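You operate a simulated robot arm through the tools that you are given. There is no shell and no other tool. Be economical: measure what you need, move in short steps, check, and stop when the job is done.

The job below is to be done with a simulated robot arm. You get a single attempt, and the scene is never put back.

TASK
Take the brown wrapped mould and put it on the grey plate in sand tray nine. Fetch the green mould cap and set it in the blue handled crate. Press the ring button two times. Put the orange pot in the inside of the dip tray. Set the green duct lever to CLOSED. Take the plate casting marked "92" from the sand in sand tray six and put it on the top of the tray of the blue hopper. Stack the spring foot that says "57" from the sand in sand tray three on top of the spring foot labelled "62". The order is free. Set down upright: brown wrapped mould, orange pot. The green duct lever goes to its stop.

It is judged by the outcome, as a careful person would: the job done as asked, and still so three seconds after it is handed in. It fails if anything else is knocked over, pushed out of place, dropped, spilled or broken. Lids that push on must go on centred and level and be pressed home; caps that screw on are set level and turned clockwise until they are tight.

THE ROBOT
A 7-joint arm with a two-finger gripper on a trunk, on a base that drives. Base frame: it is fixed to the floor where the robot stands at the start and does not move with it; the origin is under the middle of the robot, x ahead of it, y to its left, z up; the surface under the hand at the start is at about z = 807. Units: mm, degrees, N and s.
With the tool pointing down near the work surface it reaches from about 320 to 760 mm from the robot's upright axis, wherever it stands. Its first joint turns from -166.0 to 166.0 degrees. Places, roughly: blue handled crate (30x23x13 cm) [-2000, 2800, 1000]; brown wrapped mould [500, 0, 250]; green duct lever [-9100, -3600, 1600]; green mould cap (8x8x5 cm) [600, 300, 800]; grey plate in sand tray nine (16x16 cm) [-2320, -1100, 720]; inside of the dip tray [-3600, -4700, 600]; orange pot (8x8x10 cm) [-1200, -4700, 500]; plate casting [-4000, -1250, 750]; ring button [300, 500, 700]; spring foot [-5500, -1000, 750]; top of the tray of the blue hopper [400, -2300, 800]. Payload 1.71 kg.
The tool frame sits at the grasp point between the pads (the TCP): z along the fingers, y along the line on which they close. The tips reach 20 mm beyond it. The gripper opens to 96 mm. The gripper's body begins 113 mm behind the TCP.
Orientation is that of the tool frame in the base frame, as a unit quaternion [x, y, z, w]. With the fingers straight down and closing along the base's y, the tool's x points along the base's -x, its y along +y and its z along -z.

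THE INTERFACE
- The arm moves only by the tool send_rows. Its argument "steps" is a list of rows, each an object of numbers (a shift or turn left out is 0, a gripper value left out holds the last): "tx", "ty", "tz": the shift along the base's x, y, z in mm; "rx", "ry", "rz": the turn, a rotation vector about the base's x, y, z in degrees; "claw": the closure in counts, from 0 (fully open) to 255 (shut). In form: [{"tx": .., "ty": .., "tz": .., "rx": .., "ry": .., "rz": .., "claw": ..}, ...]. A call has 1 to 10 rows; each row shifts and turns the commanded pose from where the row before left it. A row lasts 0.2 s, in which the tool goes at most 50 mm and 8.6 degrees; a call with a longer step from one row to the next is refused whole, and so is a gripper value outside its range. A pose out of reach is approached as far as the arm can. The call stops where the force on the tool passes 40 N (or 10 N more than at its start, if that is more) or the arm is blocked; 0.2 s more then pass. Each finger travels about 153 mm/s and halts on what it meets, pressing with about 25 N; the grip force reading is that of the motor and also rises with nothing between the fingers. The clock runs only during rows and for 0.2 s after the last one: add rows that do not move to give the fingers time. The reply holds the time, the measured pose of the TCP, the force on the tool along the base axes, the opening and the grip force, in the units named above and with some noise, with the torque about the TCP (base axes, N m) and any sound that the robot's microphone picked up, and new pictures: "pictures" is both (left out), scene, wrist or none.
- Cameras (640 x 400 px; columns grow to the right, rows downward): "scene" is now at [28, 182.7, 1629.1]; the picture's right is [0.42, -0.91, -0.01], its down [-0.80, -0.36, -0.49] and it looks along [0.44, 0.21, -0.87] (base axes); focal length 283 px, centre (320, 200). "wrist" rides on the gripper at [66, 14, -145] in the tool frame; the picture's right is [-0.21, 0.98, 0.00], its down [-0.88, -0.18, -0.44] and it looks along [-0.43, -0.09, 0.90] (tool axes); focal length 275 px, centre (320, 200). There is no depth. A picture from a camera that has moved, and an enlarged one, comes with that camera's place and axes in the base frame and with its lens.
- raise_lower(by): slides the trunk up (or, below 0, down) by that many mm; the arm and the scene camera ride with it, the base frame stays. It gives what a move gives, with no picture.
- roll_base(legs): drives the robot by 1 to 6 legs, each [ahead, turn to the left] in mm and degrees, along the robot's own axes; the way and the turn of a leg run together, so that a leg with both is an arc; at most 1500 mm and 180 degrees a leg. The arm and the cameras ride along, it lands a little off, and it stops where it bumps. It gives what a move gives, and a new picture of the scene camera.
- aim_head(pan, tilt): turns the head with the scene camera to pan (to the left, within 155 degrees either way) and tilt (down, from -29 to 69), counted from straight ahead of the robot. It gives what a move gives, and a new picture of the scene camera.
- inspect(camera, box): a new picture of the part [left, top, right, bottom] of that camera's present view, enlarged. No time passes.
- finish_job(): hands the job in; it is judged then, once.

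Work in short steps. Places have to be worked out from the pictures, the camera data and where the tool is seen: move nearer, look again, correct. Check each grasp and each placing, and mend what went wrong. You have 186 turns and 260 pictures in all, those below and enlarged ones among them. Open the gripper and draw the arm clear of the work before you hand the job in, unless the task says otherwise; then end with one line.

The tools are called after "Request:" by a JSON object that holds its "op" and its "data". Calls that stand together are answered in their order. send_rows: Moves the arm, as the interface text tells. Its arguments: {"type":"object","properties":{"steps":{"type":"array","items":{"type":"object","properties":{"tx":{"type":"number"},"ty":{"type":"number"},"tz":{"type":"number"},"rx":{"type":"number"},"ry":{"type":"number"},"rz":{"type":"number"},"claw":{"type":"number"}}}},"pictures":{"type":"string","enum":["both","scene","wrist","none"]}},"required":["steps"]} The other tools are called the same way: raise_lower (by) slides the trunk up or down; roll_base (legs) drives the base; aim_head (pan, tilt) turns the head that bears the scene camera; inspect (camera, box) takes an enlarged picture of a part of a camera's view; finish_job () hands the job in.

At the start:

```text
clock: 0.0
tool_pos: [388.1, 151.0, 1051.6]
ee_rot: [0.0, 1.0, 0.0, -0.001]
ft_force: [-0.5, 0.1, 0.5]
moment: [-0.01, -0.02, -0.02]
finger_gap: 96.0
grip_force: 0.0
trunk travel left (down, up): [-250.0, 136.0]
robot x, y, heading: [-1.2, 0.3, 0.1]
head pan, tilt: [24.6, 60.0]
```

scene: 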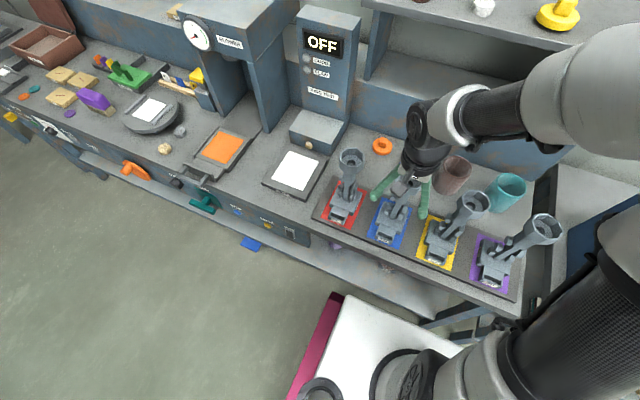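
wrist: 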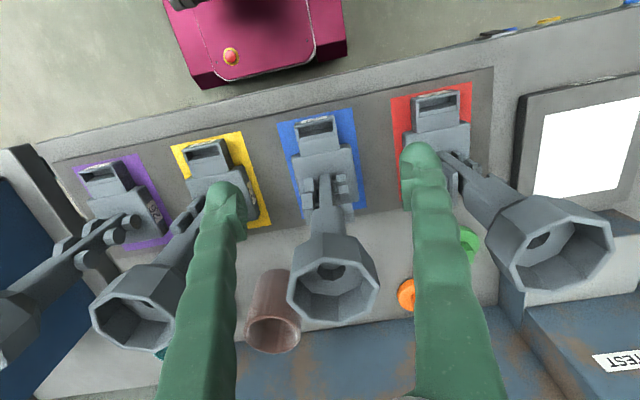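

I start by looking around: the bench ahead holds four spring-foot things on coloured plates; I look more level to map the room.

Request:
{"op": "aim_head", "data": {"pan": 0, "tilt": 35}}

Request:
{"op": "aim_head", "data": {"pan": 60, "tilt": 35}}

Request:
{"op": "aim_head", "data": {"pan": 120, "tilt": 25}}

Request:
{"op": "aim_head", "data": {"pan": -60, "tilt": 30}}

Request:
{"op": "aim_head", "data": {"pan": -120, "tilt": 20}}

Request:
{"op": "aim_head", "data": {"pan": 155, "tilt": 15}}

```text
clock: 0.9
tool_pos: [373.0, 151.1, 1057.0]
ee_rot: [0.001, 1.0, -0.002, 0.007]
ft_force: [-0.5, -0.1, 0.6]
moment: [-0.02, 0.01, -0.01]
finger_gap: 95.8
grip_force: 0.1
trunk travel left (down, up): [-250.0, 136.0]
robot x, y, heading: [-2.6, 1.7, -0.2]
head pan, tilt: [0.0, 35.0]
camera scene: at [57.1, 155.1, 1662.8], right [0.0, -1.0, 0.0], down [-0.59, 0.0, -0.81], along [0.81, 0.0, -0.59], focal length 283 px, centre (320, 200)
```

scene: 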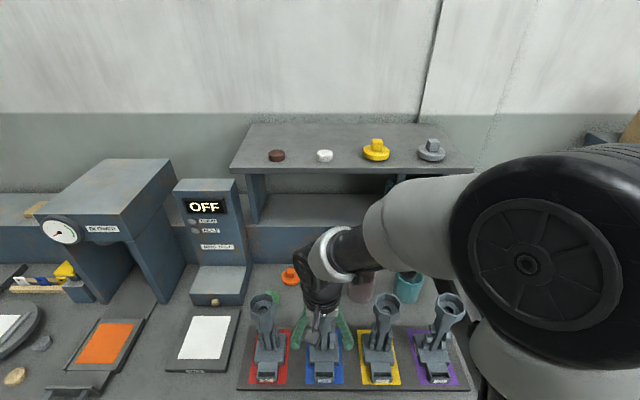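

```text
clock: 2.2
tool_pos: [372.0, 151.2, 1055.4]
ee_rot: [0.001, 1.0, 0.0, 0.008]
ft_force: [-0.3, 0.9, 0.7]
moment: [0.01, -0.04, 0.01]
finger_gap: 96.1
grip_force: 0.0
trunk travel left (down, up): [-250.0, 136.0]
robot x, y, heading: [0.7, 0.5, -0.2]
head pan, tilt: [60.0, 35.0]
camera scene: at [12.0, 231.2, 1663.6], right [0.87, -0.5, -0.01], down [-0.3, -0.5, -0.81], along [0.4, 0.71, -0.58], focal length 283 px, centre (320, 200)
```

scene: 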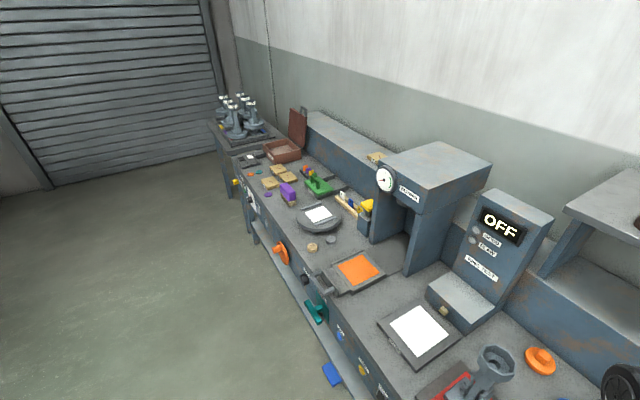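

```text
clock: 3.5
tool_pos: [371.9, 150.1, 1055.5]
ee_rot: [0.002, 1.0, -0.001, 0.008]
ft_force: [1.3, 0.2, 0.5]
moment: [0.0, 0.0, -0.01]
finger_gap: 96.1
grip_force: 0.1
trunk travel left (down, up): [-250.0, 136.0]
robot x, y, heading: [-6.6, -2.1, 0.1]
head pan, tilt: [120.0, 25.0]
camera scene: at [-77.8, 234.8, 1680.8], right [0.87, 0.5, -0.01], down [0.2, -0.37, -0.91], along [-0.46, 0.79, -0.42], focal length 283 px, centre (320, 200)
```

scene: 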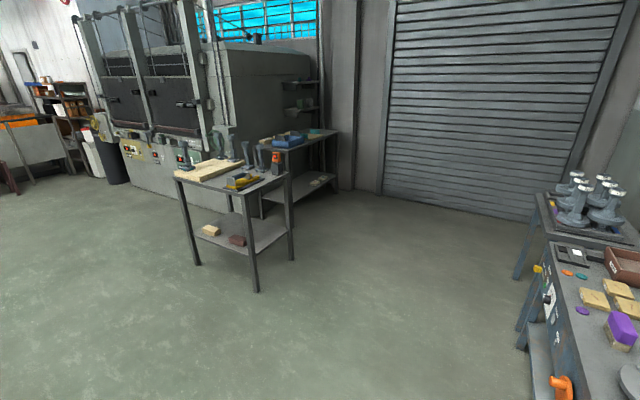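

```text
clock: 6.2
tool_pos: [371.7, 150.4, 1055.9]
ee_rot: [0.0, 1.0, -0.001, 0.009]
ft_force: [-0.4, 0.8, 0.0]
moment: [0.0, 0.01, 0.05]
finger_gap: 96.1
grip_force: 0.0
trunk travel left (down, up): [-250.0, 136.0]
robot x, y, heading: [-0.7, 0.9, 0.0]
head pan, tilt: [-60.0, 30.0]
camera scene: at [13.3, 76.7, 1671.4], right [-0.87, -0.5, 0.01], down [-0.26, 0.43, -0.86], along [0.42, -0.75, -0.51], focal length 283 px, centre (320, 200)
```

scene: 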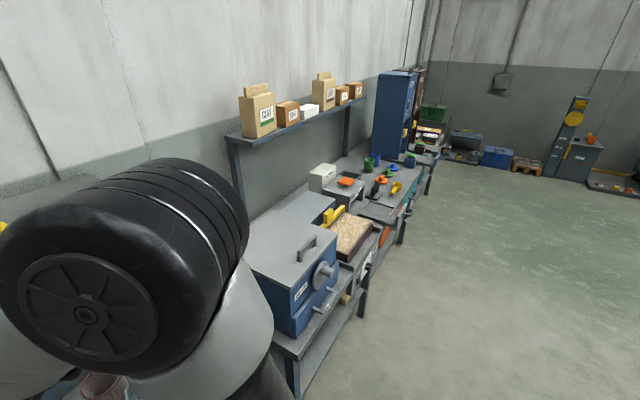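

```text
clock: 7.5
tool_pos: [371.6, 151.0, 1056.4]
ee_rot: [0.001, 1.0, 0.0, 0.008]
ft_force: [0.6, 0.1, -0.4]
moment: [-0.02, 0.03, 0.02]
finger_gap: 95.8
grip_force: 0.1
trunk travel left (down, up): [-250.0, 136.0]
robot x, y, heading: [0.5, -1.6, 0.3]
head pan, tilt: [-120.0, 20.0]
camera scene: at [-78.2, 74.3, 1689.0], right [-0.87, 0.5, 0.01], down [0.16, 0.3, -0.94], along [-0.47, -0.81, -0.33], focal length 283 px, centre (320, 200)
```

scene: 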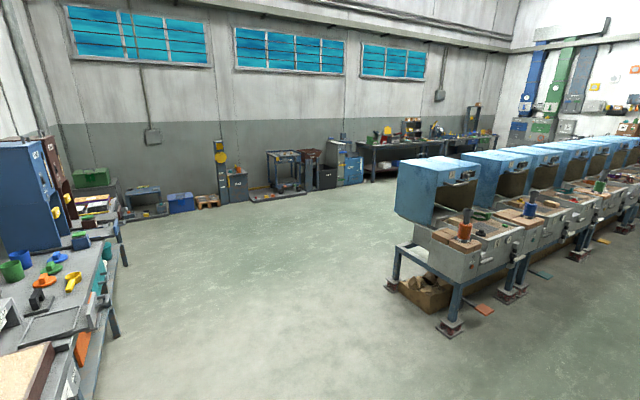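

```text
clock: 11.3
tool_pos: [372.4, 152.4, 1056.3]
ee_rot: [0.002, 1.0, 0.0, 0.008]
ft_force: [0.0, 0.5, 0.6]
moment: [0.0, 0.0, 0.03]
finger_gap: 96.0
grip_force: 0.1
trunk travel left (down, up): [-250.0, 136.0]
robot x, y, heading: [-0.7, -2.4, -0.0]
head pan, tilt: [154.7, 15.0]
camera scene: at [-116.0, 194.9, 1697.7], right [0.43, 0.9, -0.01], down [0.22, -0.11, -0.97], along [-0.88, 0.41, -0.24], focal length 283 px, centre (320, 200)
```

scene: 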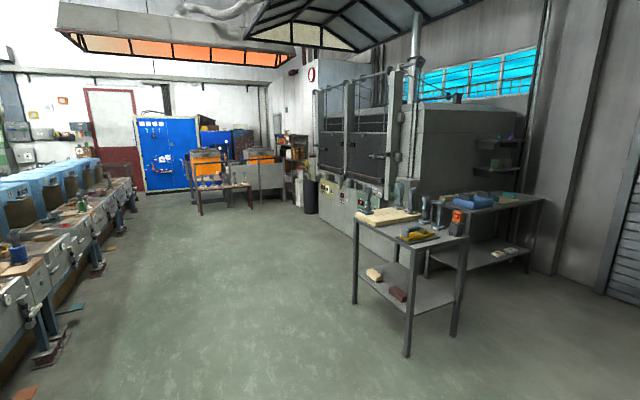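

The bench front at y≈500 carries several buttons; I tilt back down toward them and zoom.

Request:
{"op": "aim_head", "data": {"pan": 50, "tilt": 55}}

Request:
{"op": "inspect", "data": {"camera": "scene", "box": [220, 200, 420, 325]}}

```text
clock: 13.1
tool_pos: [371.5, 151.2, 1056.5]
ee_rot: [0.001, 1.0, -0.001, 0.008]
ft_force: [-1.1, -0.4, -0.4]
moment: [0.02, 0.0, 0.01]
finger_gap: 95.9
grip_force: 0.1
trunk travel left (down, up): [-250.0, 136.0]
robot x, y, heading: [-0.6, 2.1, 0.2]
head pan, tilt: [50.0, 55.0]
camera scene: at [13.7, 210.2, 1635.3], right [0.77, -0.64, -0.01], down [-0.54, -0.63, -0.56], along [0.35, 0.44, -0.83], focal length 283 px, centre (320, 200)
```

scene: 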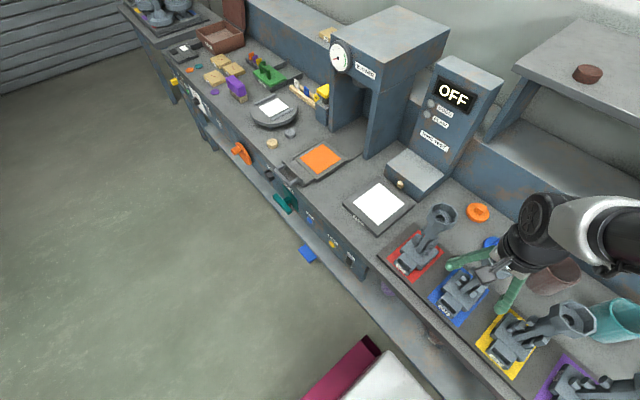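

```text
3.20 times, centred on (320, 262) of scene
camera zoom: at [13.7, 210.2, 1635.3], right [0.77, -0.64, -0.01], down [-0.54, -0.63, -0.56], along [0.35, 0.44, -0.83], focal length 907 px, centre (320, 0)
```

zoom: 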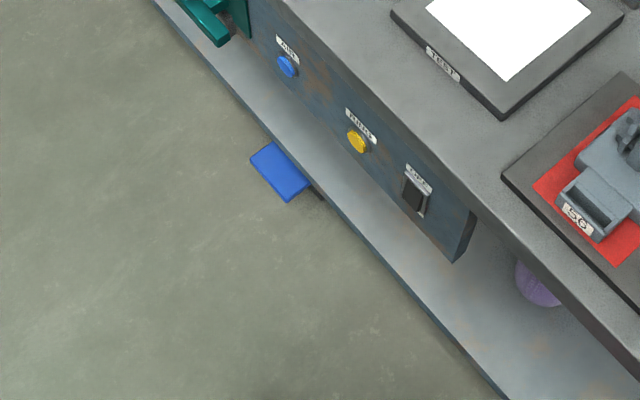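

Zoom on the labels, and on the table behind the red foot for the green cap.

Request:
{"op": "inspect", "data": {"camera": "scene", "box": [295, 205, 359, 245]}}

Request:
{"op": "inspect", "data": {"camera": "wrist", "box": [380, 200, 540, 300]}}

```text
10.00 times, centred on (327, 225) of scene
camera zoom: at [13.7, 210.2, 1635.3], right [0.77, -0.64, -0.01], down [-0.54, -0.63, -0.56], along [0.35, 0.44, -0.83], focal length 2834 px, centre (250, -50)
```

zoom: 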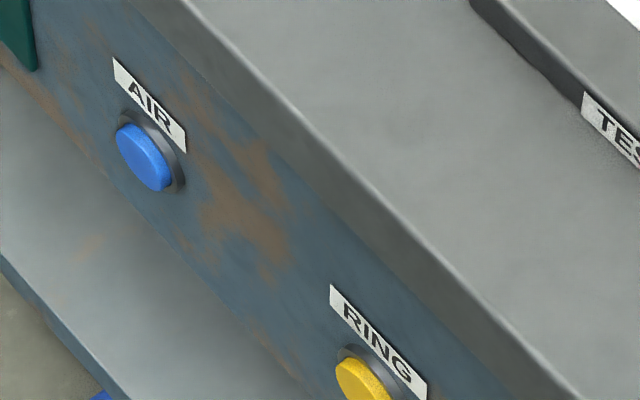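

```text
4.00 times, centred on (460, 250) of wrist
camera zoom: at [303.5, 164.6, 1199.1], right [0.21, 0.98, 0.0], down [0.87, -0.18, 0.46], along [0.45, -0.09, -0.89], focal length 1101 px, centre (-240, 0)
```

zoom: 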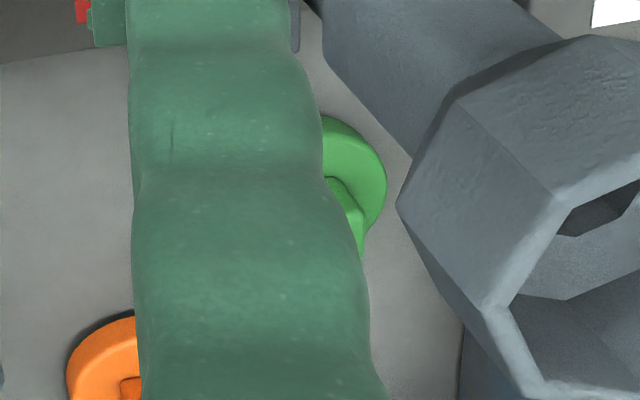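

The yellow button is RING (≈[325, 539, 677]). First I move the hand over to the green cap, at a safe height, to view it.

Request:
{"op": "send_rows", "data": {"steps": [{"tz": 40}, {"tx": 30, "ty": 38}, {"tx": 30, "ty": 38}, {"tx": 30, "ty": 38}, {"tx": 30, "ty": 38}, {"tx": 30, "ty": 38}, {}]}}

```text
clock: 14.7
tool_pos: [519.9, 342.3, 1098.9]
ee_rot: [0.0, 1.0, -0.001, 0.008]
ft_force: [0.4, -0.1, 0.2]
moment: [0.02, -0.01, 0.0]
finger_gap: 96.1
grip_force: 0.0
trunk travel left (down, up): [-250.0, 136.0]
robot x, y, heading: [-1.5, 4.3, 0.2]
head pan, tilt: [50.0, 55.0]
camera scene: at [12.8, 209.8, 1635.5], right [0.77, -0.64, -0.01], down [-0.54, -0.63, -0.57], along [0.36, 0.44, -0.82], focal length 283 px, centre (320, 200)
camera wrist: at [450.9, 356.6, 1241.0], right [0.21, 0.98, 0.0], down [0.87, -0.18, 0.46], along [0.45, -0.09, -0.89], focal length 275 px, centre (320, 200)
```

scene: 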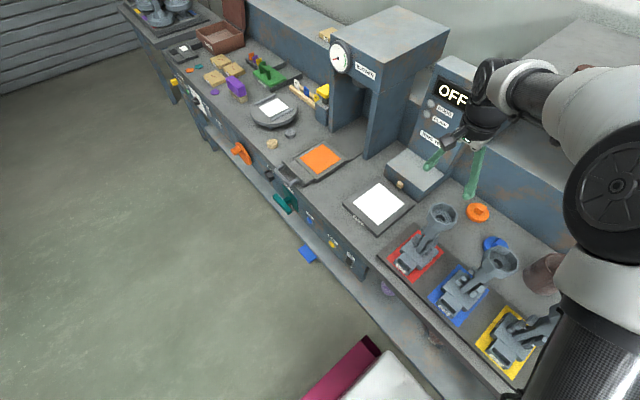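
wrist: 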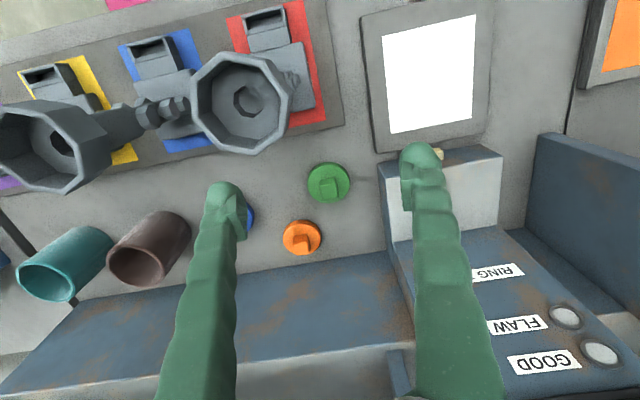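

Cap seen at about [635, 333]. Zoom in on its handle's direction.

Request:
{"op": "inspect", "data": {"camera": "wrist", "box": [280, 150, 376, 210]}}

```text
6.67 times, centred on (328, 180) of wrist
camera zoom: at [450.9, 356.6, 1241.0], right [0.21, 0.98, 0.0], down [0.87, -0.18, 0.46], along [0.45, -0.09, -0.89], focal length 1835 px, centre (267, 333)
```

zoom: 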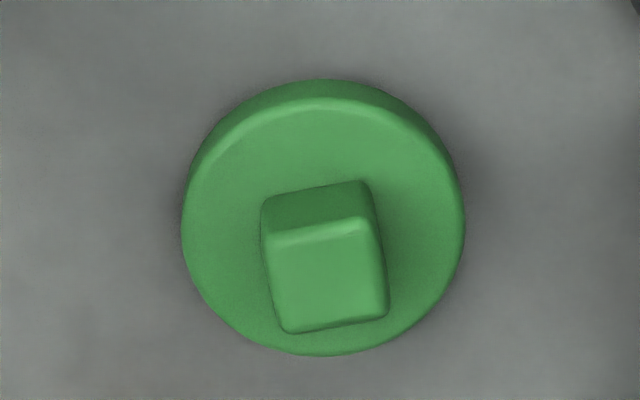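

Knob about [632, 335], aligned with the base axes. I move above it and descend part way.

Request:
{"op": "send_rows", "data": {"steps": [{"tx": 40, "ty": -3}, {"tx": 40, "ty": -4}, {"tx": 32}, {"tz": -50}, {"tz": -50}, {"tz": -50}, {"tz": -30}, {}]}}

```text
clock: 16.5
tool_pos: [635.0, 332.3, 915.4]
ee_rot: [0.001, 1.0, 0.0, 0.008]
ft_force: [0.3, -0.4, 0.3]
moment: [-0.03, -0.01, -0.02]
finger_gap: 96.1
grip_force: 0.1
trunk travel left (down, up): [-250.0, 136.0]
robot x, y, heading: [-1.0, -0.7, -0.1]
head pan, tilt: [50.0, 55.0]
camera scene: at [13.8, 210.2, 1635.4], right [0.77, -0.64, -0.01], down [-0.54, -0.63, -0.56], along [0.36, 0.44, -0.83], focal length 283 px, centre (320, 200)
camera wrist: at [566.2, 346.1, 1057.5], right [0.21, 0.98, 0.0], down [0.87, -0.18, 0.46], along [0.45, -0.09, -0.89], focal length 275 px, centre (320, 200)
```

scene: 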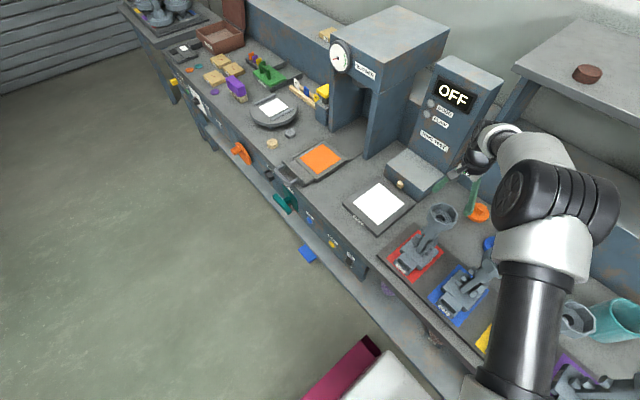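
wrist: 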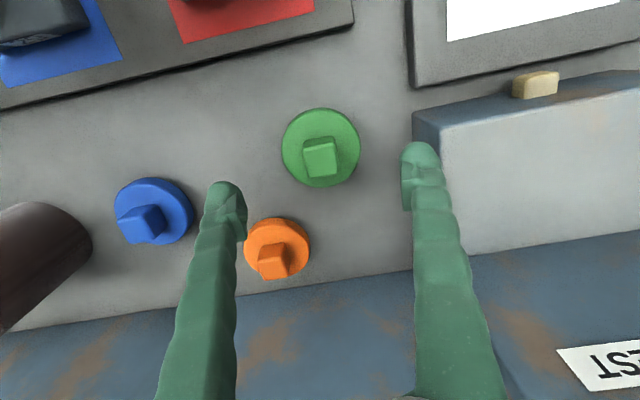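

Aligned. Lower to z≈850 and close.

Request:
{"op": "send_rows", "data": {"steps": [{"tz": -35}, {"tz": -28}, {"claw": 200}, {"claw": 200}, {"claw": 200}, {"claw": 200}], "pictures": "wrist"}}

```text
clock: 17.9
tool_pos: [634.8, 333.3, 852.8]
ee_rot: [0.0, 1.0, -0.001, 0.007]
ft_force: [0.6, -0.5, 0.1]
moment: [0.03, -0.01, 0.04]
finger_gap: 26.7
grip_force: 25.0
trunk travel left (down, up): [-250.0, 136.0]
robot x, y, heading: [0.3, 1.8, 0.1]
head pan, tilt: [50.0, 55.0]
camera wrist: at [565.7, 347.2, 995.0], right [0.21, 0.98, 0.0], down [0.87, -0.19, 0.46], along [0.45, -0.09, -0.89], focal length 275 px, centre (320, 200)
```

wrist: 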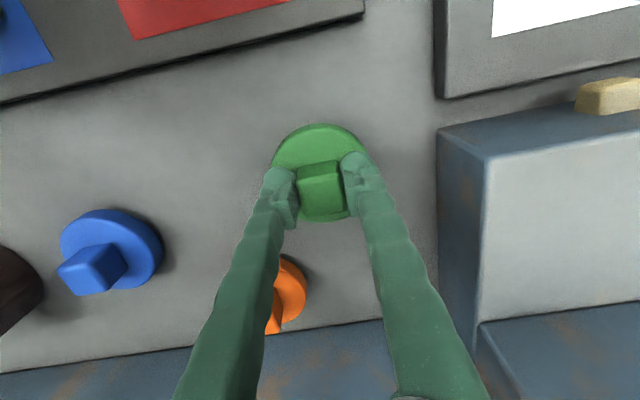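

Gripped (26.7 mm). Lift and retract to a travel pose near the body.

Request:
{"op": "send_rows", "data": {"steps": [{"tz": 50}, {"tz": 50}, {"tz": 50}, {"tz": 50}, {"tz": 50}, {"tx": -40, "ty": -20}, {"tx": -40, "ty": -20}, {"tx": -40, "ty": -20}, {"tx": -40, "ty": -30}, {"tx": -40, "ty": -30}], "pictures": "wrist"}}

Request:
{"op": "aim_head", "data": {"pan": 130, "tilt": 30}}

Request:
{"op": "inspect", "data": {"camera": "scene", "box": [160, 100, 400, 250]}}

```text
clock: 20.1
tool_pos: [430.4, 213.2, 1104.9]
ee_rot: [0.0, 1.0, 0.0, 0.009]
ft_force: [-0.9, 0.4, -0.4]
moment: [0.01, -0.08, -0.01]
finger_gap: 26.9
grip_force: 25.3
trunk travel left (down, up): [-250.0, 136.0]
robot x, y, heading: [0.6, 0.9, 0.1]
head pan, tilt: [50.0, 55.0]
camera wrist: at [361.6, 226.3, 1247.6], right [0.21, 0.98, 0.0], down [0.87, -0.18, 0.46], along [0.45, -0.09, -0.89], focal length 275 px, centre (320, 200)
```

wrist: 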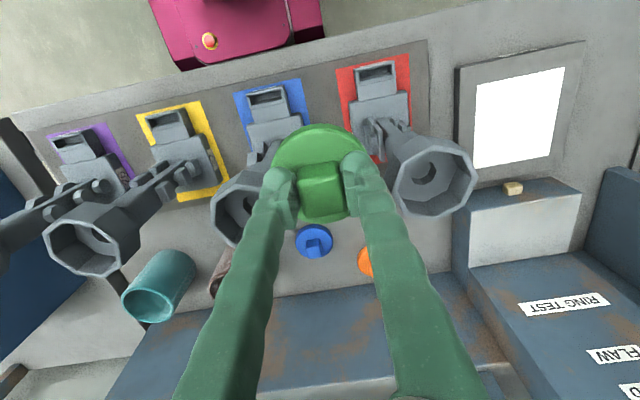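

```text
clock: 21.6
tool_pos: [431.9, 213.6, 1103.9]
ee_rot: [0.0, 1.0, -0.001, 0.008]
ft_force: [0.0, 1.2, -1.1]
moment: [0.03, -0.01, 0.05]
finger_gap: 26.4
grip_force: 24.5
trunk travel left (down, up): [-250.0, 136.0]
robot x, y, heading: [-0.3, -1.2, -0.1]
head pan, tilt: [130.0, 30.0]
camera scene: at [-90.1, 224.3, 1673.1], right [0.77, 0.64, -0.01], down [0.31, -0.38, -0.87], along [-0.56, 0.66, -0.49], focal length 283 px, centre (320, 200)
```

scene: 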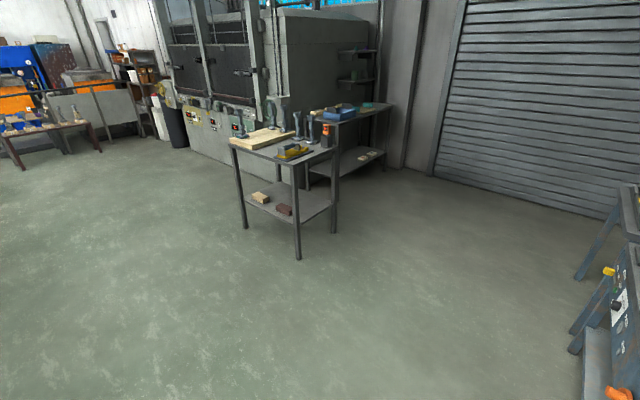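

```text
2.67 times, centred on (280, 175) of scene
camera zoom: at [-90.1, 224.3, 1673.1], right [0.77, 0.64, -0.01], down [0.31, -0.38, -0.87], along [-0.56, 0.66, -0.49], focal length 756 px, centre (427, 267)
```

zoom: 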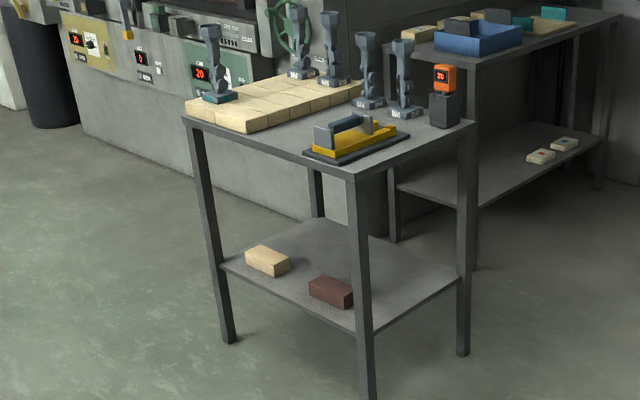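

Cap held. The crate stands on the rear table (front edge x≈-1830). I back away, turn and drive to about [-1000, 2800] facing -x.

Request:
{"op": "aim_head", "data": {"pan": 0, "tilt": 35}}

Request:
{"op": "roll_base", "data": {"legs": [[-500, 0], [0, 100], [1422, 0], [1422, 0], [0, 80]]}}

```text
clock: 23.7
tool_pos: [432.0, 213.3, 1104.2]
ee_rot: [-0.001, 1.0, 0.0, 0.008]
ft_force: [0.9, 0.5, -0.6]
moment: [0.03, 0.02, 0.02]
finger_gap: 26.6
grip_force: 25.3
trunk travel left (down, up): [-250.0, 136.0]
robot x, y, heading: [-2.8, -0.5, -0.0]
head pan, tilt: [0.0, 35.0]
camera scene: at [56.0, 155.1, 1662.9], right [0.0, -1.0, 0.0], down [-0.59, 0.0, -0.81], along [0.81, 0.0, -0.59], focal length 283 px, centre (320, 200)
```

scene: 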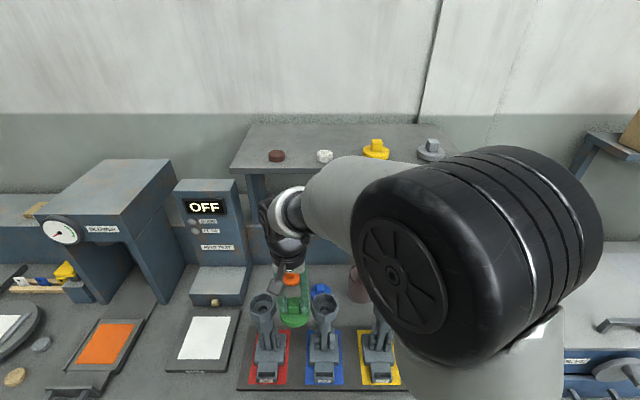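

```text
clock: 50.3
tool_pos: [-1396.0, 2575.3, 1103.7]
ee_rot: [1.0, 0.008, -0.008, 0.0]
ft_force: [-1.2, -0.5, -1.1]
moment: [-0.01, 0.0, 0.04]
finger_gap: 26.7
grip_force: 24.7
trunk travel left (down, up): [-250.0, 136.0]
robot x, y, heading: [-968.2, 2799.9, -179.0]
head pan, tilt: [0.0, 35.0]
camera scene: at [-1020.0, 2644.7, 1662.9], right [-0.02, 1.0, 0.0], down [0.59, 0.01, -0.81], along [-0.81, -0.01, -0.59], focal length 283 px, centre (320, 200)
```

scene: 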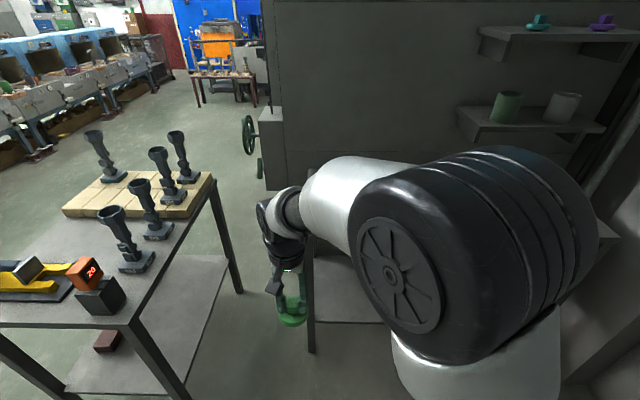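

Arrived. The arm hides the crate; I look with the wrist camera and from a head pan to the right.

Request:
{"op": "inspect", "data": {"camera": "wrist", "box": [0, 0, 640, 400]}}

Request:
{"op": "aim_head", "data": {"pan": -50, "tilt": 30}}

```text
1.00 times, centred on (320, 200) of wrist (not enlarged: the box is as wide or as high as the picture)
camera zoom: at [-1328.3, 2562.5, 1246.9], right [-0.19, -0.98, 0.0], down [-0.87, 0.17, 0.46], along [-0.45, 0.08, -0.89], focal length 275 px, centre (320, 200)
```

zoom: 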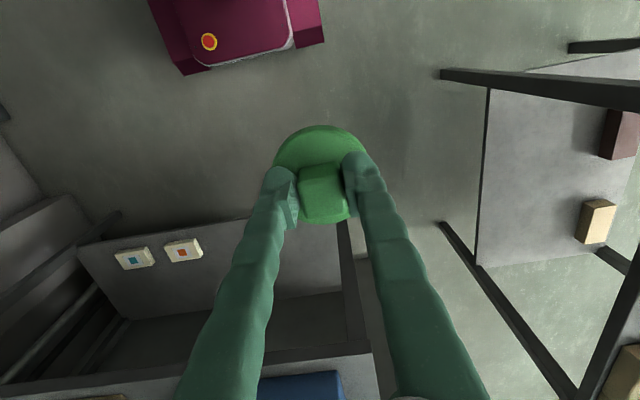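

```text
clock: 51.5
tool_pos: [-1378.8, 2575.7, 1110.7]
ee_rot: [1.0, 0.008, -0.015, 0.0]
ft_force: [0.6, 0.2, -0.2]
moment: [0.0, 0.0, -0.01]
finger_gap: 26.7
grip_force: 24.6
trunk travel left (down, up): [-250.0, 136.0]
robot x, y, heading: [-972.2, 2799.4, -178.9]
head pan, tilt: [-50.0, 30.0]
camera scene: at [-991.6, 2714.4, 1671.2], right [0.75, 0.66, 0.01], down [0.34, -0.38, -0.86], along [-0.56, 0.65, -0.51], focal length 283 px, centre (320, 200)
```

scene: 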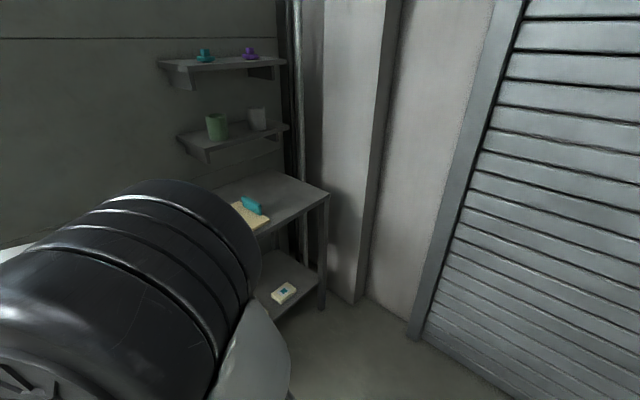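

The crate lies ahead at roughly [-1950, 2750]. I raise the tool and drive 400 closer, then look with the wrist camera.

Request:
{"op": "send_rows", "data": {"steps": [{"tz": 50}, {"tz": 50}, {"tz": 30}, {}], "pictures": "none"}}

Request:
{"op": "roll_base", "data": {"legs": [[380, -1]]}}

Request:
{"op": "inspect", "data": {"camera": "wrist", "box": [0, 0, 640, 400]}}

```text
clock: 52.5
tool_pos: [-1380.0, 2575.0, 1243.1]
ee_rot: [1.0, 0.008, -0.015, 0.0]
ft_force: [-0.8, -0.4, 0.1]
moment: [0.01, -0.02, 0.0]
finger_gap: 26.8
grip_force: 24.8
trunk travel left (down, up): [-250.0, 136.0]
robot x, y, heading: [-964.0, 2795.1, -178.9]
head pan, tilt: [-50.0, 30.0]
```

```text
clock: 55.0
tool_pos: [-1765.2, 2575.1, 1240.4]
ee_rot: [1.0, 0.003, -0.014, 0.0]
ft_force: [-0.2, 1.1, -0.4]
moment: [0.02, -0.03, -0.01]
finger_gap: 26.5
grip_force: 24.9
trunk travel left (down, up): [-250.0, 136.0]
robot x, y, heading: [-1349.4, 2793.4, -179.6]
head pan, tilt: [-50.0, 30.0]
camera scene: at [-1375.5, 2710.3, 1671.2], right [0.76, 0.65, 0.01], down [0.34, -0.38, -0.86], along [-0.55, 0.66, -0.51], focal length 283 px, centre (320, 200)
```

scene: 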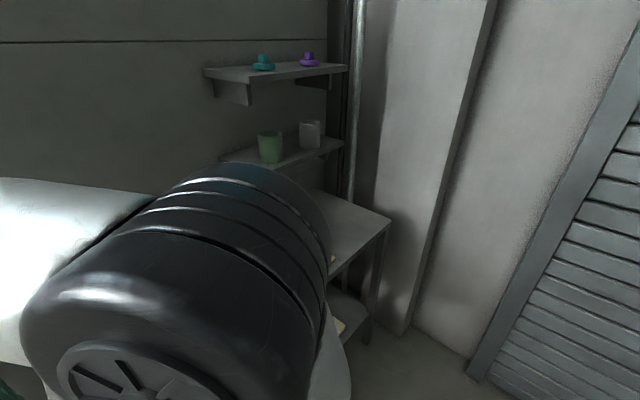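

```text
1.00 times, centred on (320, 200) of wrist (not enlarged: the box is as wide or as high as the picture)
camera zoom: at [-1695.8, 2561.3, 1383.4], right [-0.2, -0.98, 0.01], down [-0.86, 0.18, 0.47], along [-0.46, 0.09, -0.88], focal length 275 px, centre (320, 200)
```

zoom: 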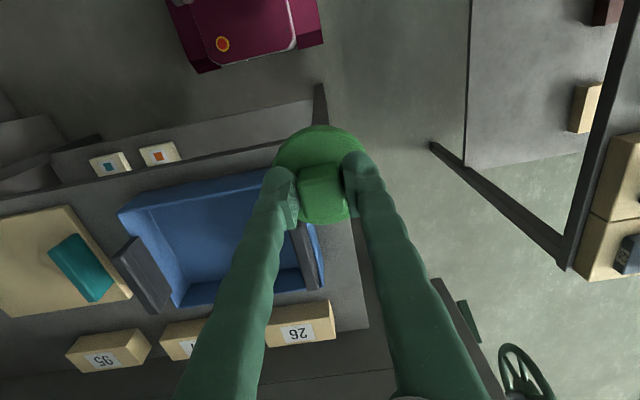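

The crate is empty and open; centre about [-1975, 2815]. I move above it at this height and look.

Request:
{"op": "send_rows", "data": {"steps": [{"tx": -35, "ty": 40}, {"tx": -35, "ty": 40}, {"tx": -35, "ty": 40}, {"tx": -35, "ty": 40}, {"tx": -35, "ty": 40}, {"tx": -35, "ty": 40}, {}], "pictures": "wrist"}}

```text
refused: row 1 steps farther than a row can; nothing moved
```

Request:
{"op": "send_rows", "data": {"steps": [{"tx": -30, "ty": 35}, {"tx": -30, "ty": 35}, {"tx": -30, "ty": 35}, {"tx": -30, "ty": 35}, {"tx": -30, "ty": 35}, {"tx": -30, "ty": 35}, {"tx": -30, "ty": 30}, {}], "pictures": "wrist"}}

```text
clock: 56.8
tool_pos: [-1957.5, 2813.8, 1248.0]
ee_rot: [1.0, 0.003, -0.023, 0.0]
ft_force: [-0.6, 0.0, -0.6]
moment: [-0.01, 0.01, -0.01]
finger_gap: 26.6
grip_force: 25.0
trunk travel left (down, up): [-250.0, 136.0]
robot x, y, heading: [-1348.0, 2794.1, -179.7]
head pan, tilt: [-50.0, 30.0]
camera wrist: at [-1885.3, 2800.7, 1388.9], right [-0.2, -0.98, 0.01], down [-0.86, 0.18, 0.48], along [-0.48, 0.09, -0.87], focal length 275 px, centre (320, 200)
```

wrist: 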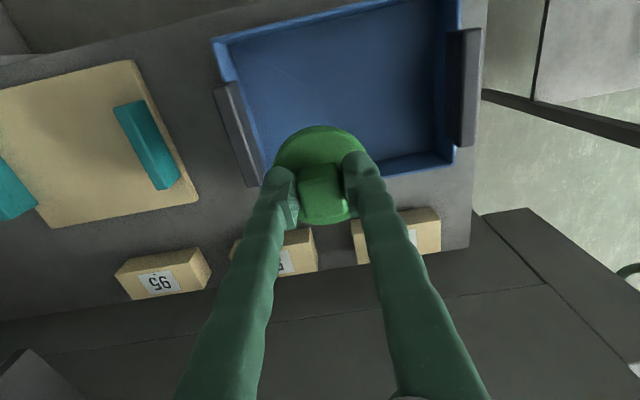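

Crate centre ≈[-1963, 2770]. Shift there and lower to z≈1050.

Request:
{"op": "send_rows", "data": {"steps": [{"tx": -5, "ty": -44}, {"tz": -50}, {"tz": -50}, {"tz": -50}, {"tz": -45}, {}], "pictures": "wrist"}}

```text
clock: 58.2
tool_pos: [-1960.8, 2771.9, 1050.5]
ee_rot: [1.0, 0.003, -0.023, 0.0]
ft_force: [0.3, -0.6, 0.1]
moment: [-0.02, 0.03, 0.01]
finger_gap: 26.4
grip_force: 25.1
trunk travel left (down, up): [-250.0, 136.0]
robot x, y, heading: [-1349.9, 2797.7, -179.6]
head pan, tilt: [-50.0, 30.0]
camera wrist: at [-1888.7, 2756.2, 1190.3], right [-0.2, -0.98, 0.01], down [-0.86, 0.18, 0.48], along [-0.48, 0.09, -0.87], focal length 275 px, centre (320, 200)
```

wrist: 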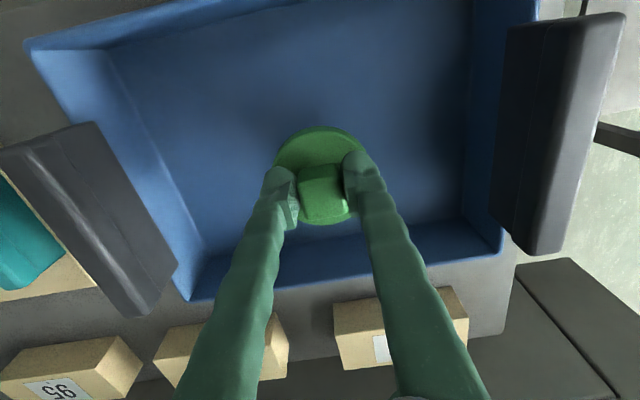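

Well placed over the inside. Lower slowly until contact.

Request:
{"op": "send_rows", "data": {"steps": [{"tz": -25}, {"tz": -15}, {"tz": -10}, {"tz": -10}, {"tz": -8}, {"tz": -8}, {"tz": -8}, {"tz": -8}], "pictures": "wrist"}}

```text
clock: 59.6
tool_pos: [-1945.1, 2771.9, 993.0]
ee_rot: [0.999, 0.003, -0.034, 0.001]
ft_force: [0.6, -0.7, -0.4]
moment: [0.0, 0.07, 0.01]
finger_gap: 26.6
grip_force: 24.8
trunk travel left (down, up): [-250.0, 136.0]
robot x, y, heading: [-1351.8, 2791.8, -179.8]
head pan, tilt: [-50.0, 30.0]
stopped in row 6: the force on the tool passed its limit at 44 N (the readings are from after the stop); the commanded pose is now the measured one
camera wrist: at [-1870.8, 2757.5, 1131.8], right [-0.2, -0.98, 0.01], down [-0.84, 0.18, 0.5], along [-0.5, 0.09, -0.86], focal length 275 px, centre (320, 200)
```

wrist: 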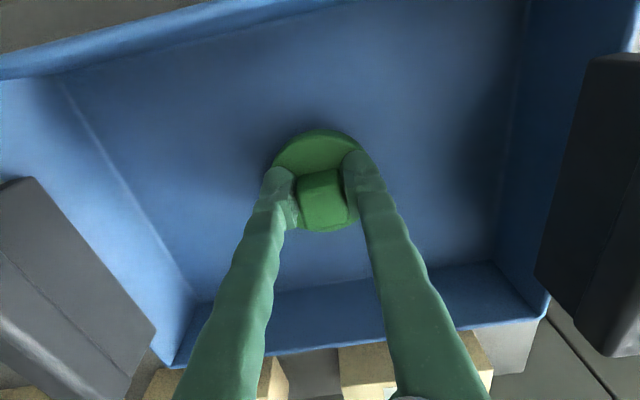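

Contact with the floor, and the tool is tilted 4°; level it and lower in small steps.

Request:
{"op": "send_rows", "data": {"steps": [{"ry": -3.9, "tz": 5}, {}, {"tz": -4}, {"tz": -4}, {"tz": -4}, {}], "pictures": "wrist"}}

```text
clock: 61.0
tool_pos: [-1948.2, 2771.5, 984.1]
ee_rot: [1.0, 0.003, 0.0, 0.0]
ft_force: [0.5, -1.1, 7.1]
moment: [0.01, 0.22, 0.01]
finger_gap: 26.5
grip_force: 24.5
trunk travel left (down, up): [-250.0, 136.0]
robot x, y, heading: [-1350.1, 2793.9, -179.8]
head pan, tilt: [-50.0, 30.0]
camera wrist: at [-1882.8, 2757.9, 1128.6], right [-0.2, -0.98, 0.0], down [-0.88, 0.18, 0.44], along [-0.44, 0.09, -0.9], focal length 275 px, centre (320, 200)
```

wrist: 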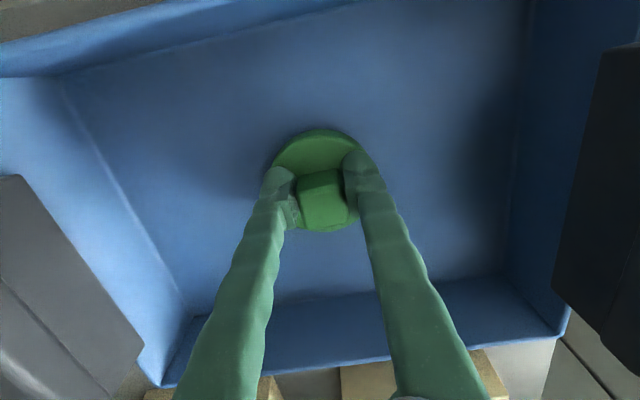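

Touching at 7 N and level. Open and lift away.

Request:
{"op": "send_rows", "data": {"steps": [{"claw": 110}, {"claw": 110}, {"claw": 110}, {"tz": 30}, {"tz": 50}, {"tz": 50}, {"tz": 50}, {"tz": 50}, {}], "pictures": "wrist"}}

```text
clock: 63.0
tool_pos: [-1946.0, 2772.2, 1216.2]
ee_rot: [1.0, 0.002, 0.001, 0.0]
ft_force: [0.3, 0.1, -1.0]
moment: [0.0, -0.03, 0.05]
finger_gap: 54.8
grip_force: 0.1
trunk travel left (down, up): [-250.0, 136.0]
robot x, y, heading: [-1346.4, 2795.3, -179.6]
head pan, tilt: [-50.0, 30.0]
camera wrist: at [-1882.1, 2757.8, 1359.6], right [-0.2, -0.98, 0.0], down [-0.88, 0.18, 0.44], along [-0.43, 0.09, -0.9], focal length 275 px, centre (320, 200)
```

wrist: 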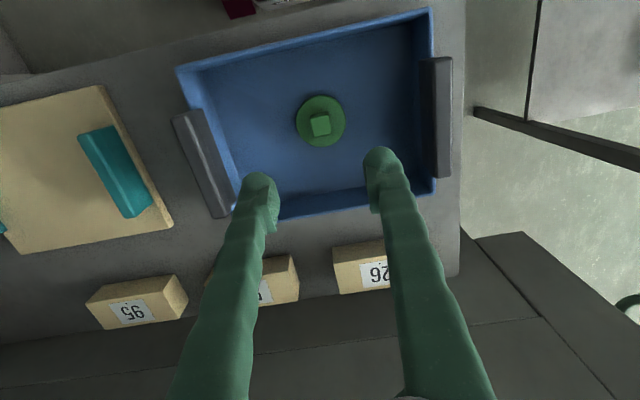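

Cap is in the crate. Retract and drive back to about [-500, 300] facing the bench.

Request:
{"op": "send_rows", "data": {"steps": [{"tx": 50}, {"tx": 50}, {"tx": 50}, {"tx": 50}, {}], "pictures": "none"}}

Request:
{"op": "aim_head", "data": {"pan": 0, "tilt": 45}}

Request:
{"op": "roll_base", "data": {"legs": [[-500, 0], [0, 98], [1259, 0], [1259, 0], [0, 82]]}}

```text
clock: 64.2
tool_pos: [-1751.2, 2771.6, 1215.5]
ee_rot: [1.0, 0.002, 0.0, 0.0]
ft_force: [-0.5, -0.4, 0.4]
moment: [0.0, -0.03, 0.03]
finger_gap: 54.4
grip_force: 0.1
trunk travel left (down, up): [-250.0, 136.0]
robot x, y, heading: [-1351.6, 2796.9, -179.8]
head pan, tilt: [-50.0, 30.0]
```

```text
clock: 65.4
tool_pos: [-1749.8, 2772.0, 1216.4]
ee_rot: [1.0, 0.002, 0.0, 0.0]
ft_force: [-0.3, -0.1, 0.1]
moment: [0.02, -0.01, -0.01]
finger_gap: 54.5
grip_force: 0.1
trunk travel left (down, up): [-250.0, 136.0]
robot x, y, heading: [-1349.9, 2798.4, -179.8]
head pan, tilt: [0.0, 45.0]
camera scene: at [-1397.4, 2641.0, 1648.2], right [-0.01, 1.0, 0.0], down [0.72, 0.0, -0.7], along [-0.7, 0.0, -0.72], focal length 283 px, centre (320, 200)
```

scene: 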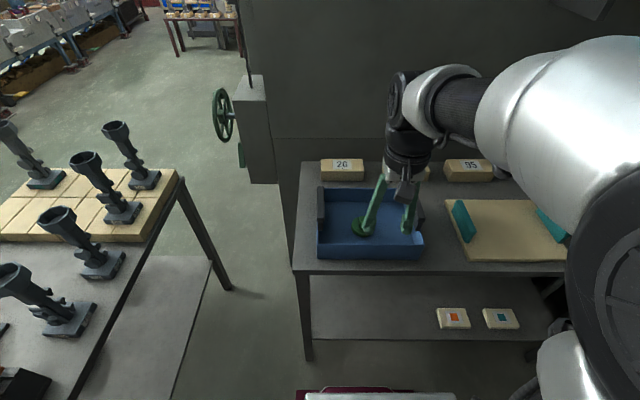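

```text
clock: 90.2
tool_pos: [-164.9, 272.9, 1215.6]
ee_rot: [0.036, 0.999, 0.0, -0.001]
ft_force: [0.2, 0.0, 0.3]
moment: [0.04, 0.01, -0.02]
finger_gap: 54.7
grip_force: 0.0
trunk travel left (down, up): [-250.0, 136.0]
robot x, y, heading: [-565.1, 277.7, -3.9]
head pan, tilt: [0.0, 45.0]
camera scene: at [-506.9, 427.0, 1648.2], right [-0.07, -1.0, 0.0], down [-0.72, 0.05, -0.7], along [0.69, -0.05, -0.72], focal length 283 px, centre (320, 200)
```

scene: 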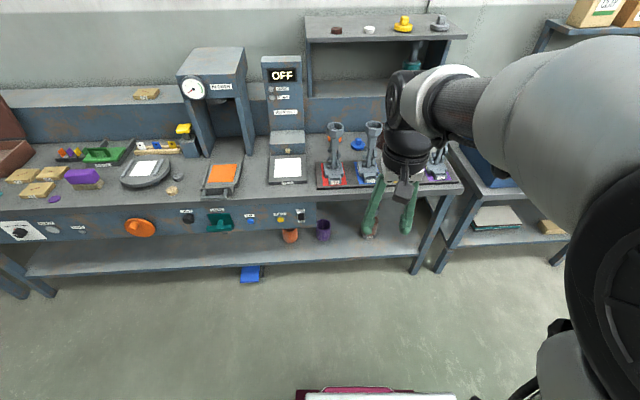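

I see objects on the lower shelf: orange, purple and a brown one behind the finger; zoom.

Request:
{"op": "inspect", "data": {"camera": "scene", "box": [240, 190, 432, 310]}}

Request:
{"op": "send_rows", "data": {"steps": [{"tx": -10, "ty": 45}, {"tx": -10, "ty": 45}, {"tx": -10, "ty": 45}, {"tx": -10, "ty": 45}, {}], "pictures": "scene"}}

Request:
{"op": "inspect", "data": {"camera": "scene", "box": [300, 190, 444, 280]}}

```text
3.33 times, centred on (336, 250) of scene
camera zoom: at [-506.9, 427.0, 1648.2], right [-0.07, -1.0, 0.0], down [-0.72, 0.05, -0.7], along [0.69, -0.05, -0.72], focal length 945 px, centre (267, 33)
```

zoom: 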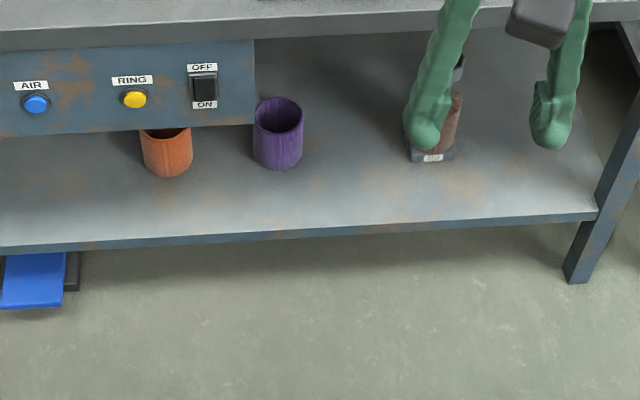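

```text
clock: 91.4
tool_pos: [-222.0, 452.9, 1223.7]
ee_rot: [0.036, 0.999, 0.0, 0.008]
ft_force: [0.3, -0.5, -0.5]
moment: [0.04, -0.06, -0.02]
finger_gap: 54.6
grip_force: 0.1
trunk travel left (down, up): [-250.0, 136.0]
robot x, y, heading: [-567.5, 276.3, -4.0]
head pan, tilt: [0.0, 45.0]
camera scene: at [-508.0, 426.6, 1648.3], right [-0.07, -1.0, 0.0], down [-0.72, 0.05, -0.7], along [0.69, -0.05, -0.72], focal length 283 px, centre (320, 200)
```

scene: 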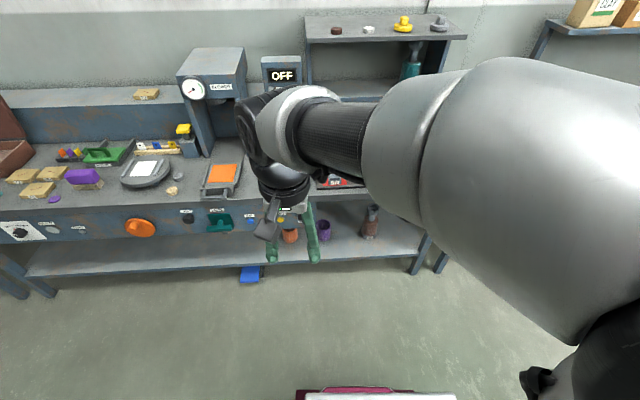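

```text
4.44 times, centred on (372, 235) of scene
camera zoom: at [-508.0, 426.6, 1648.3], right [-0.07, -1.0, 0.0], down [-0.72, 0.05, -0.7], along [0.69, -0.05, -0.72], focal length 1260 px, centre (89, 44)
```

zoom: 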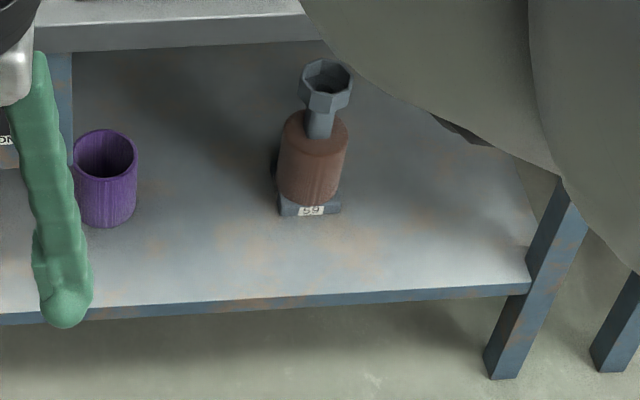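

The brown mould is a foot "59" with brown wrap and funnel on the lower shelf near [500, 40]. First the RING button: I drive closer, to about [-200, 450].

Request:
{"op": "roll_base", "data": {"legs": [[0, 29.3], [405, 0], [0, -25.3]]}}

```text
clock: 97.2
tool_pos: [118.6, 648.7, 1223.5]
ee_rot: [0.0, 1.0, 0.0, 0.007]
ft_force: [0.0, 0.0, -0.1]
moment: [0.01, 0.0, 0.02]
finger_gap: 54.6
grip_force: 0.1
trunk travel left (down, up): [-250.0, 136.0]
robot x, y, heading: [-212.2, 446.7, 0.2]
head pan, tilt: [0.0, 45.0]
camera scene: at [-163.1, 603.3, 1648.2], right [0.0, -1.0, 0.0], down [-0.72, 0.0, -0.7], along [0.7, 0.0, -0.72], focal length 283 px, centre (320, 200)
```

scene: 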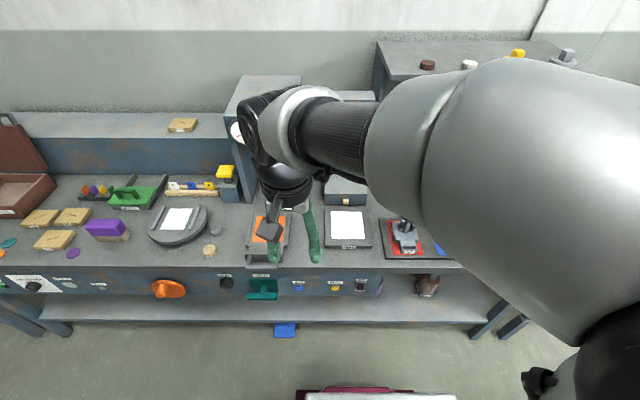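

Zoom in for a precise button bearing.

Request:
{"op": "inspect", "data": {"camera": "scene", "box": [270, 255, 398, 335]}}

```text
5.00 times, centred on (334, 295) of scene
camera zoom: at [-163.1, 603.3, 1648.2], right [0.0, -1.0, 0.0], down [-0.72, 0.0, -0.7], along [0.7, 0.0, -0.72], focal length 1417 px, centre (250, -275)
```

zoom: 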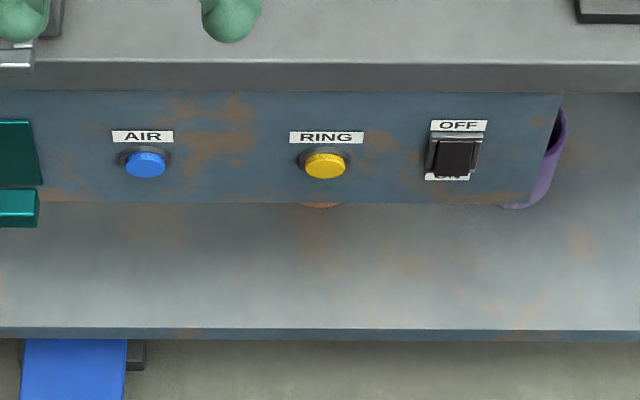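

Button ≈[322, 545, 697]. I close the fingers and turn the tool to point ahead while lowering, well in front of the bench.

Request:
{"op": "send_rows", "data": {"steps": [{"ry": -8.5, "tz": -45, "ty": -10, "claw": 255}, {"ry": -8.5, "tz": -45, "ty": -10}, {"ry": -8.5, "tz": -45, "ty": -10}, {"ry": -8.5, "tz": -45, "ty": -10}, {"ry": -8.5, "tz": -45, "ty": -10}, {"ry": -8.5, "tz": -45, "ty": -10}, {"ry": -8.5, "tz": -45, "ty": -10}, {"ry": -8.5, "tz": -45, "ty": -10}, {"ry": -8.5, "tz": -45, "ty": -10}, {"ry": -8.5, "tz": -45, "ty": -10}], "pictures": "scene"}}

```text
clock: 99.5
tool_pos: [285.6, 704.5, 807.4]
ee_rot: [-0.003, 0.731, 0.0, 0.683]
ft_force: [0.2, 0.4, 1.3]
moment: [0.01, 0.02, -0.01]
finger_gap: 0.2
grip_force: 24.6
out of reach, approached as far as the arm can: row 3, 4, 5, 6, 7, 8, 9, 10
trunk travel left (down, up): [-250.0, 136.0]
robot x, y, heading: [-210.5, 444.5, 0.0]
head pan, tilt: [0.0, 45.0]
camera scene: at [-162.2, 603.8, 1648.0], right [0.0, -1.0, 0.0], down [-0.72, 0.0, -0.69], along [0.69, 0.0, -0.72], focal length 283 px, centre (320, 200)
```

scene: 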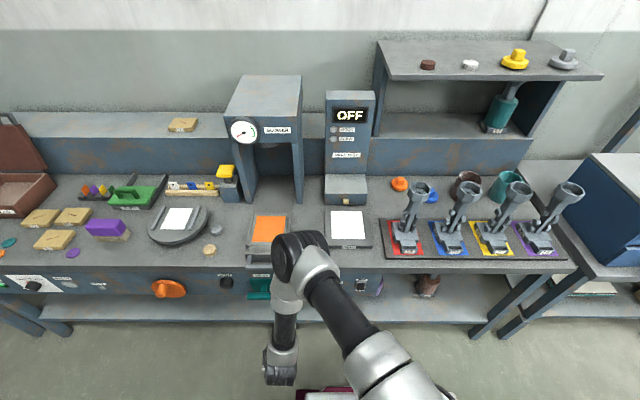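

Too close for a horizontal tool; I back the base up 200 mm and then settle.

Request:
{"op": "roll_base", "data": {"legs": [[-200, 0]]}}

Request:
{"op": "send_rows", "data": {"steps": [{}, {}], "pictures": "none"}}

```text
clock: 101.1
tool_pos: [87.2, 703.7, 806.8]
ee_rot: [-0.002, 0.73, -0.001, 0.683]
ft_force: [0.4, -0.7, 0.0]
moment: [0.02, -0.04, -0.01]
finger_gap: 0.2
grip_force: 24.8
trunk travel left (down, up): [-250.0, 136.0]
robot x, y, heading: [-410.6, 450.2, 0.4]
head pan, tilt: [0.0, 45.0]
camera scene: at [-360.6, 602.6, 1648.0], right [0.0, -1.0, 0.0], down [-0.72, 0.0, -0.69], along [0.69, 0.0, -0.72], focal length 283 px, centre (320, 200)
```

scene: 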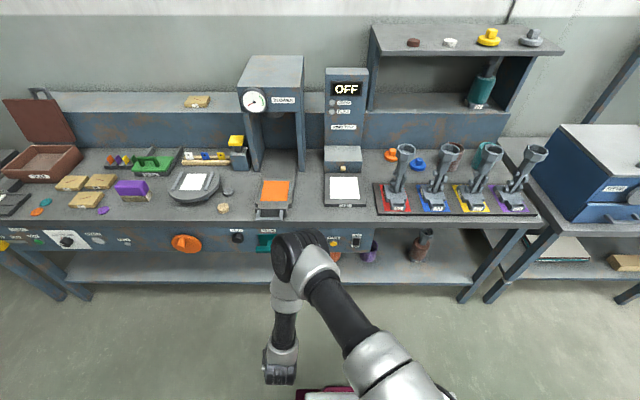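

```text
clock: 101.7
tool_pos: [73.4, 705.6, 805.5]
ee_rot: [-0.004, 0.738, 0.001, 0.675]
ft_force: [0.1, 0.4, 1.0]
moment: [-0.03, 0.01, 0.0]
finger_gap: 0.1
grip_force: 25.3
trunk travel left (down, up): [-250.0, 136.0]
robot x, y, heading: [-406.1, 447.1, -0.1]
head pan, tilt: [0.0, 45.0]
```

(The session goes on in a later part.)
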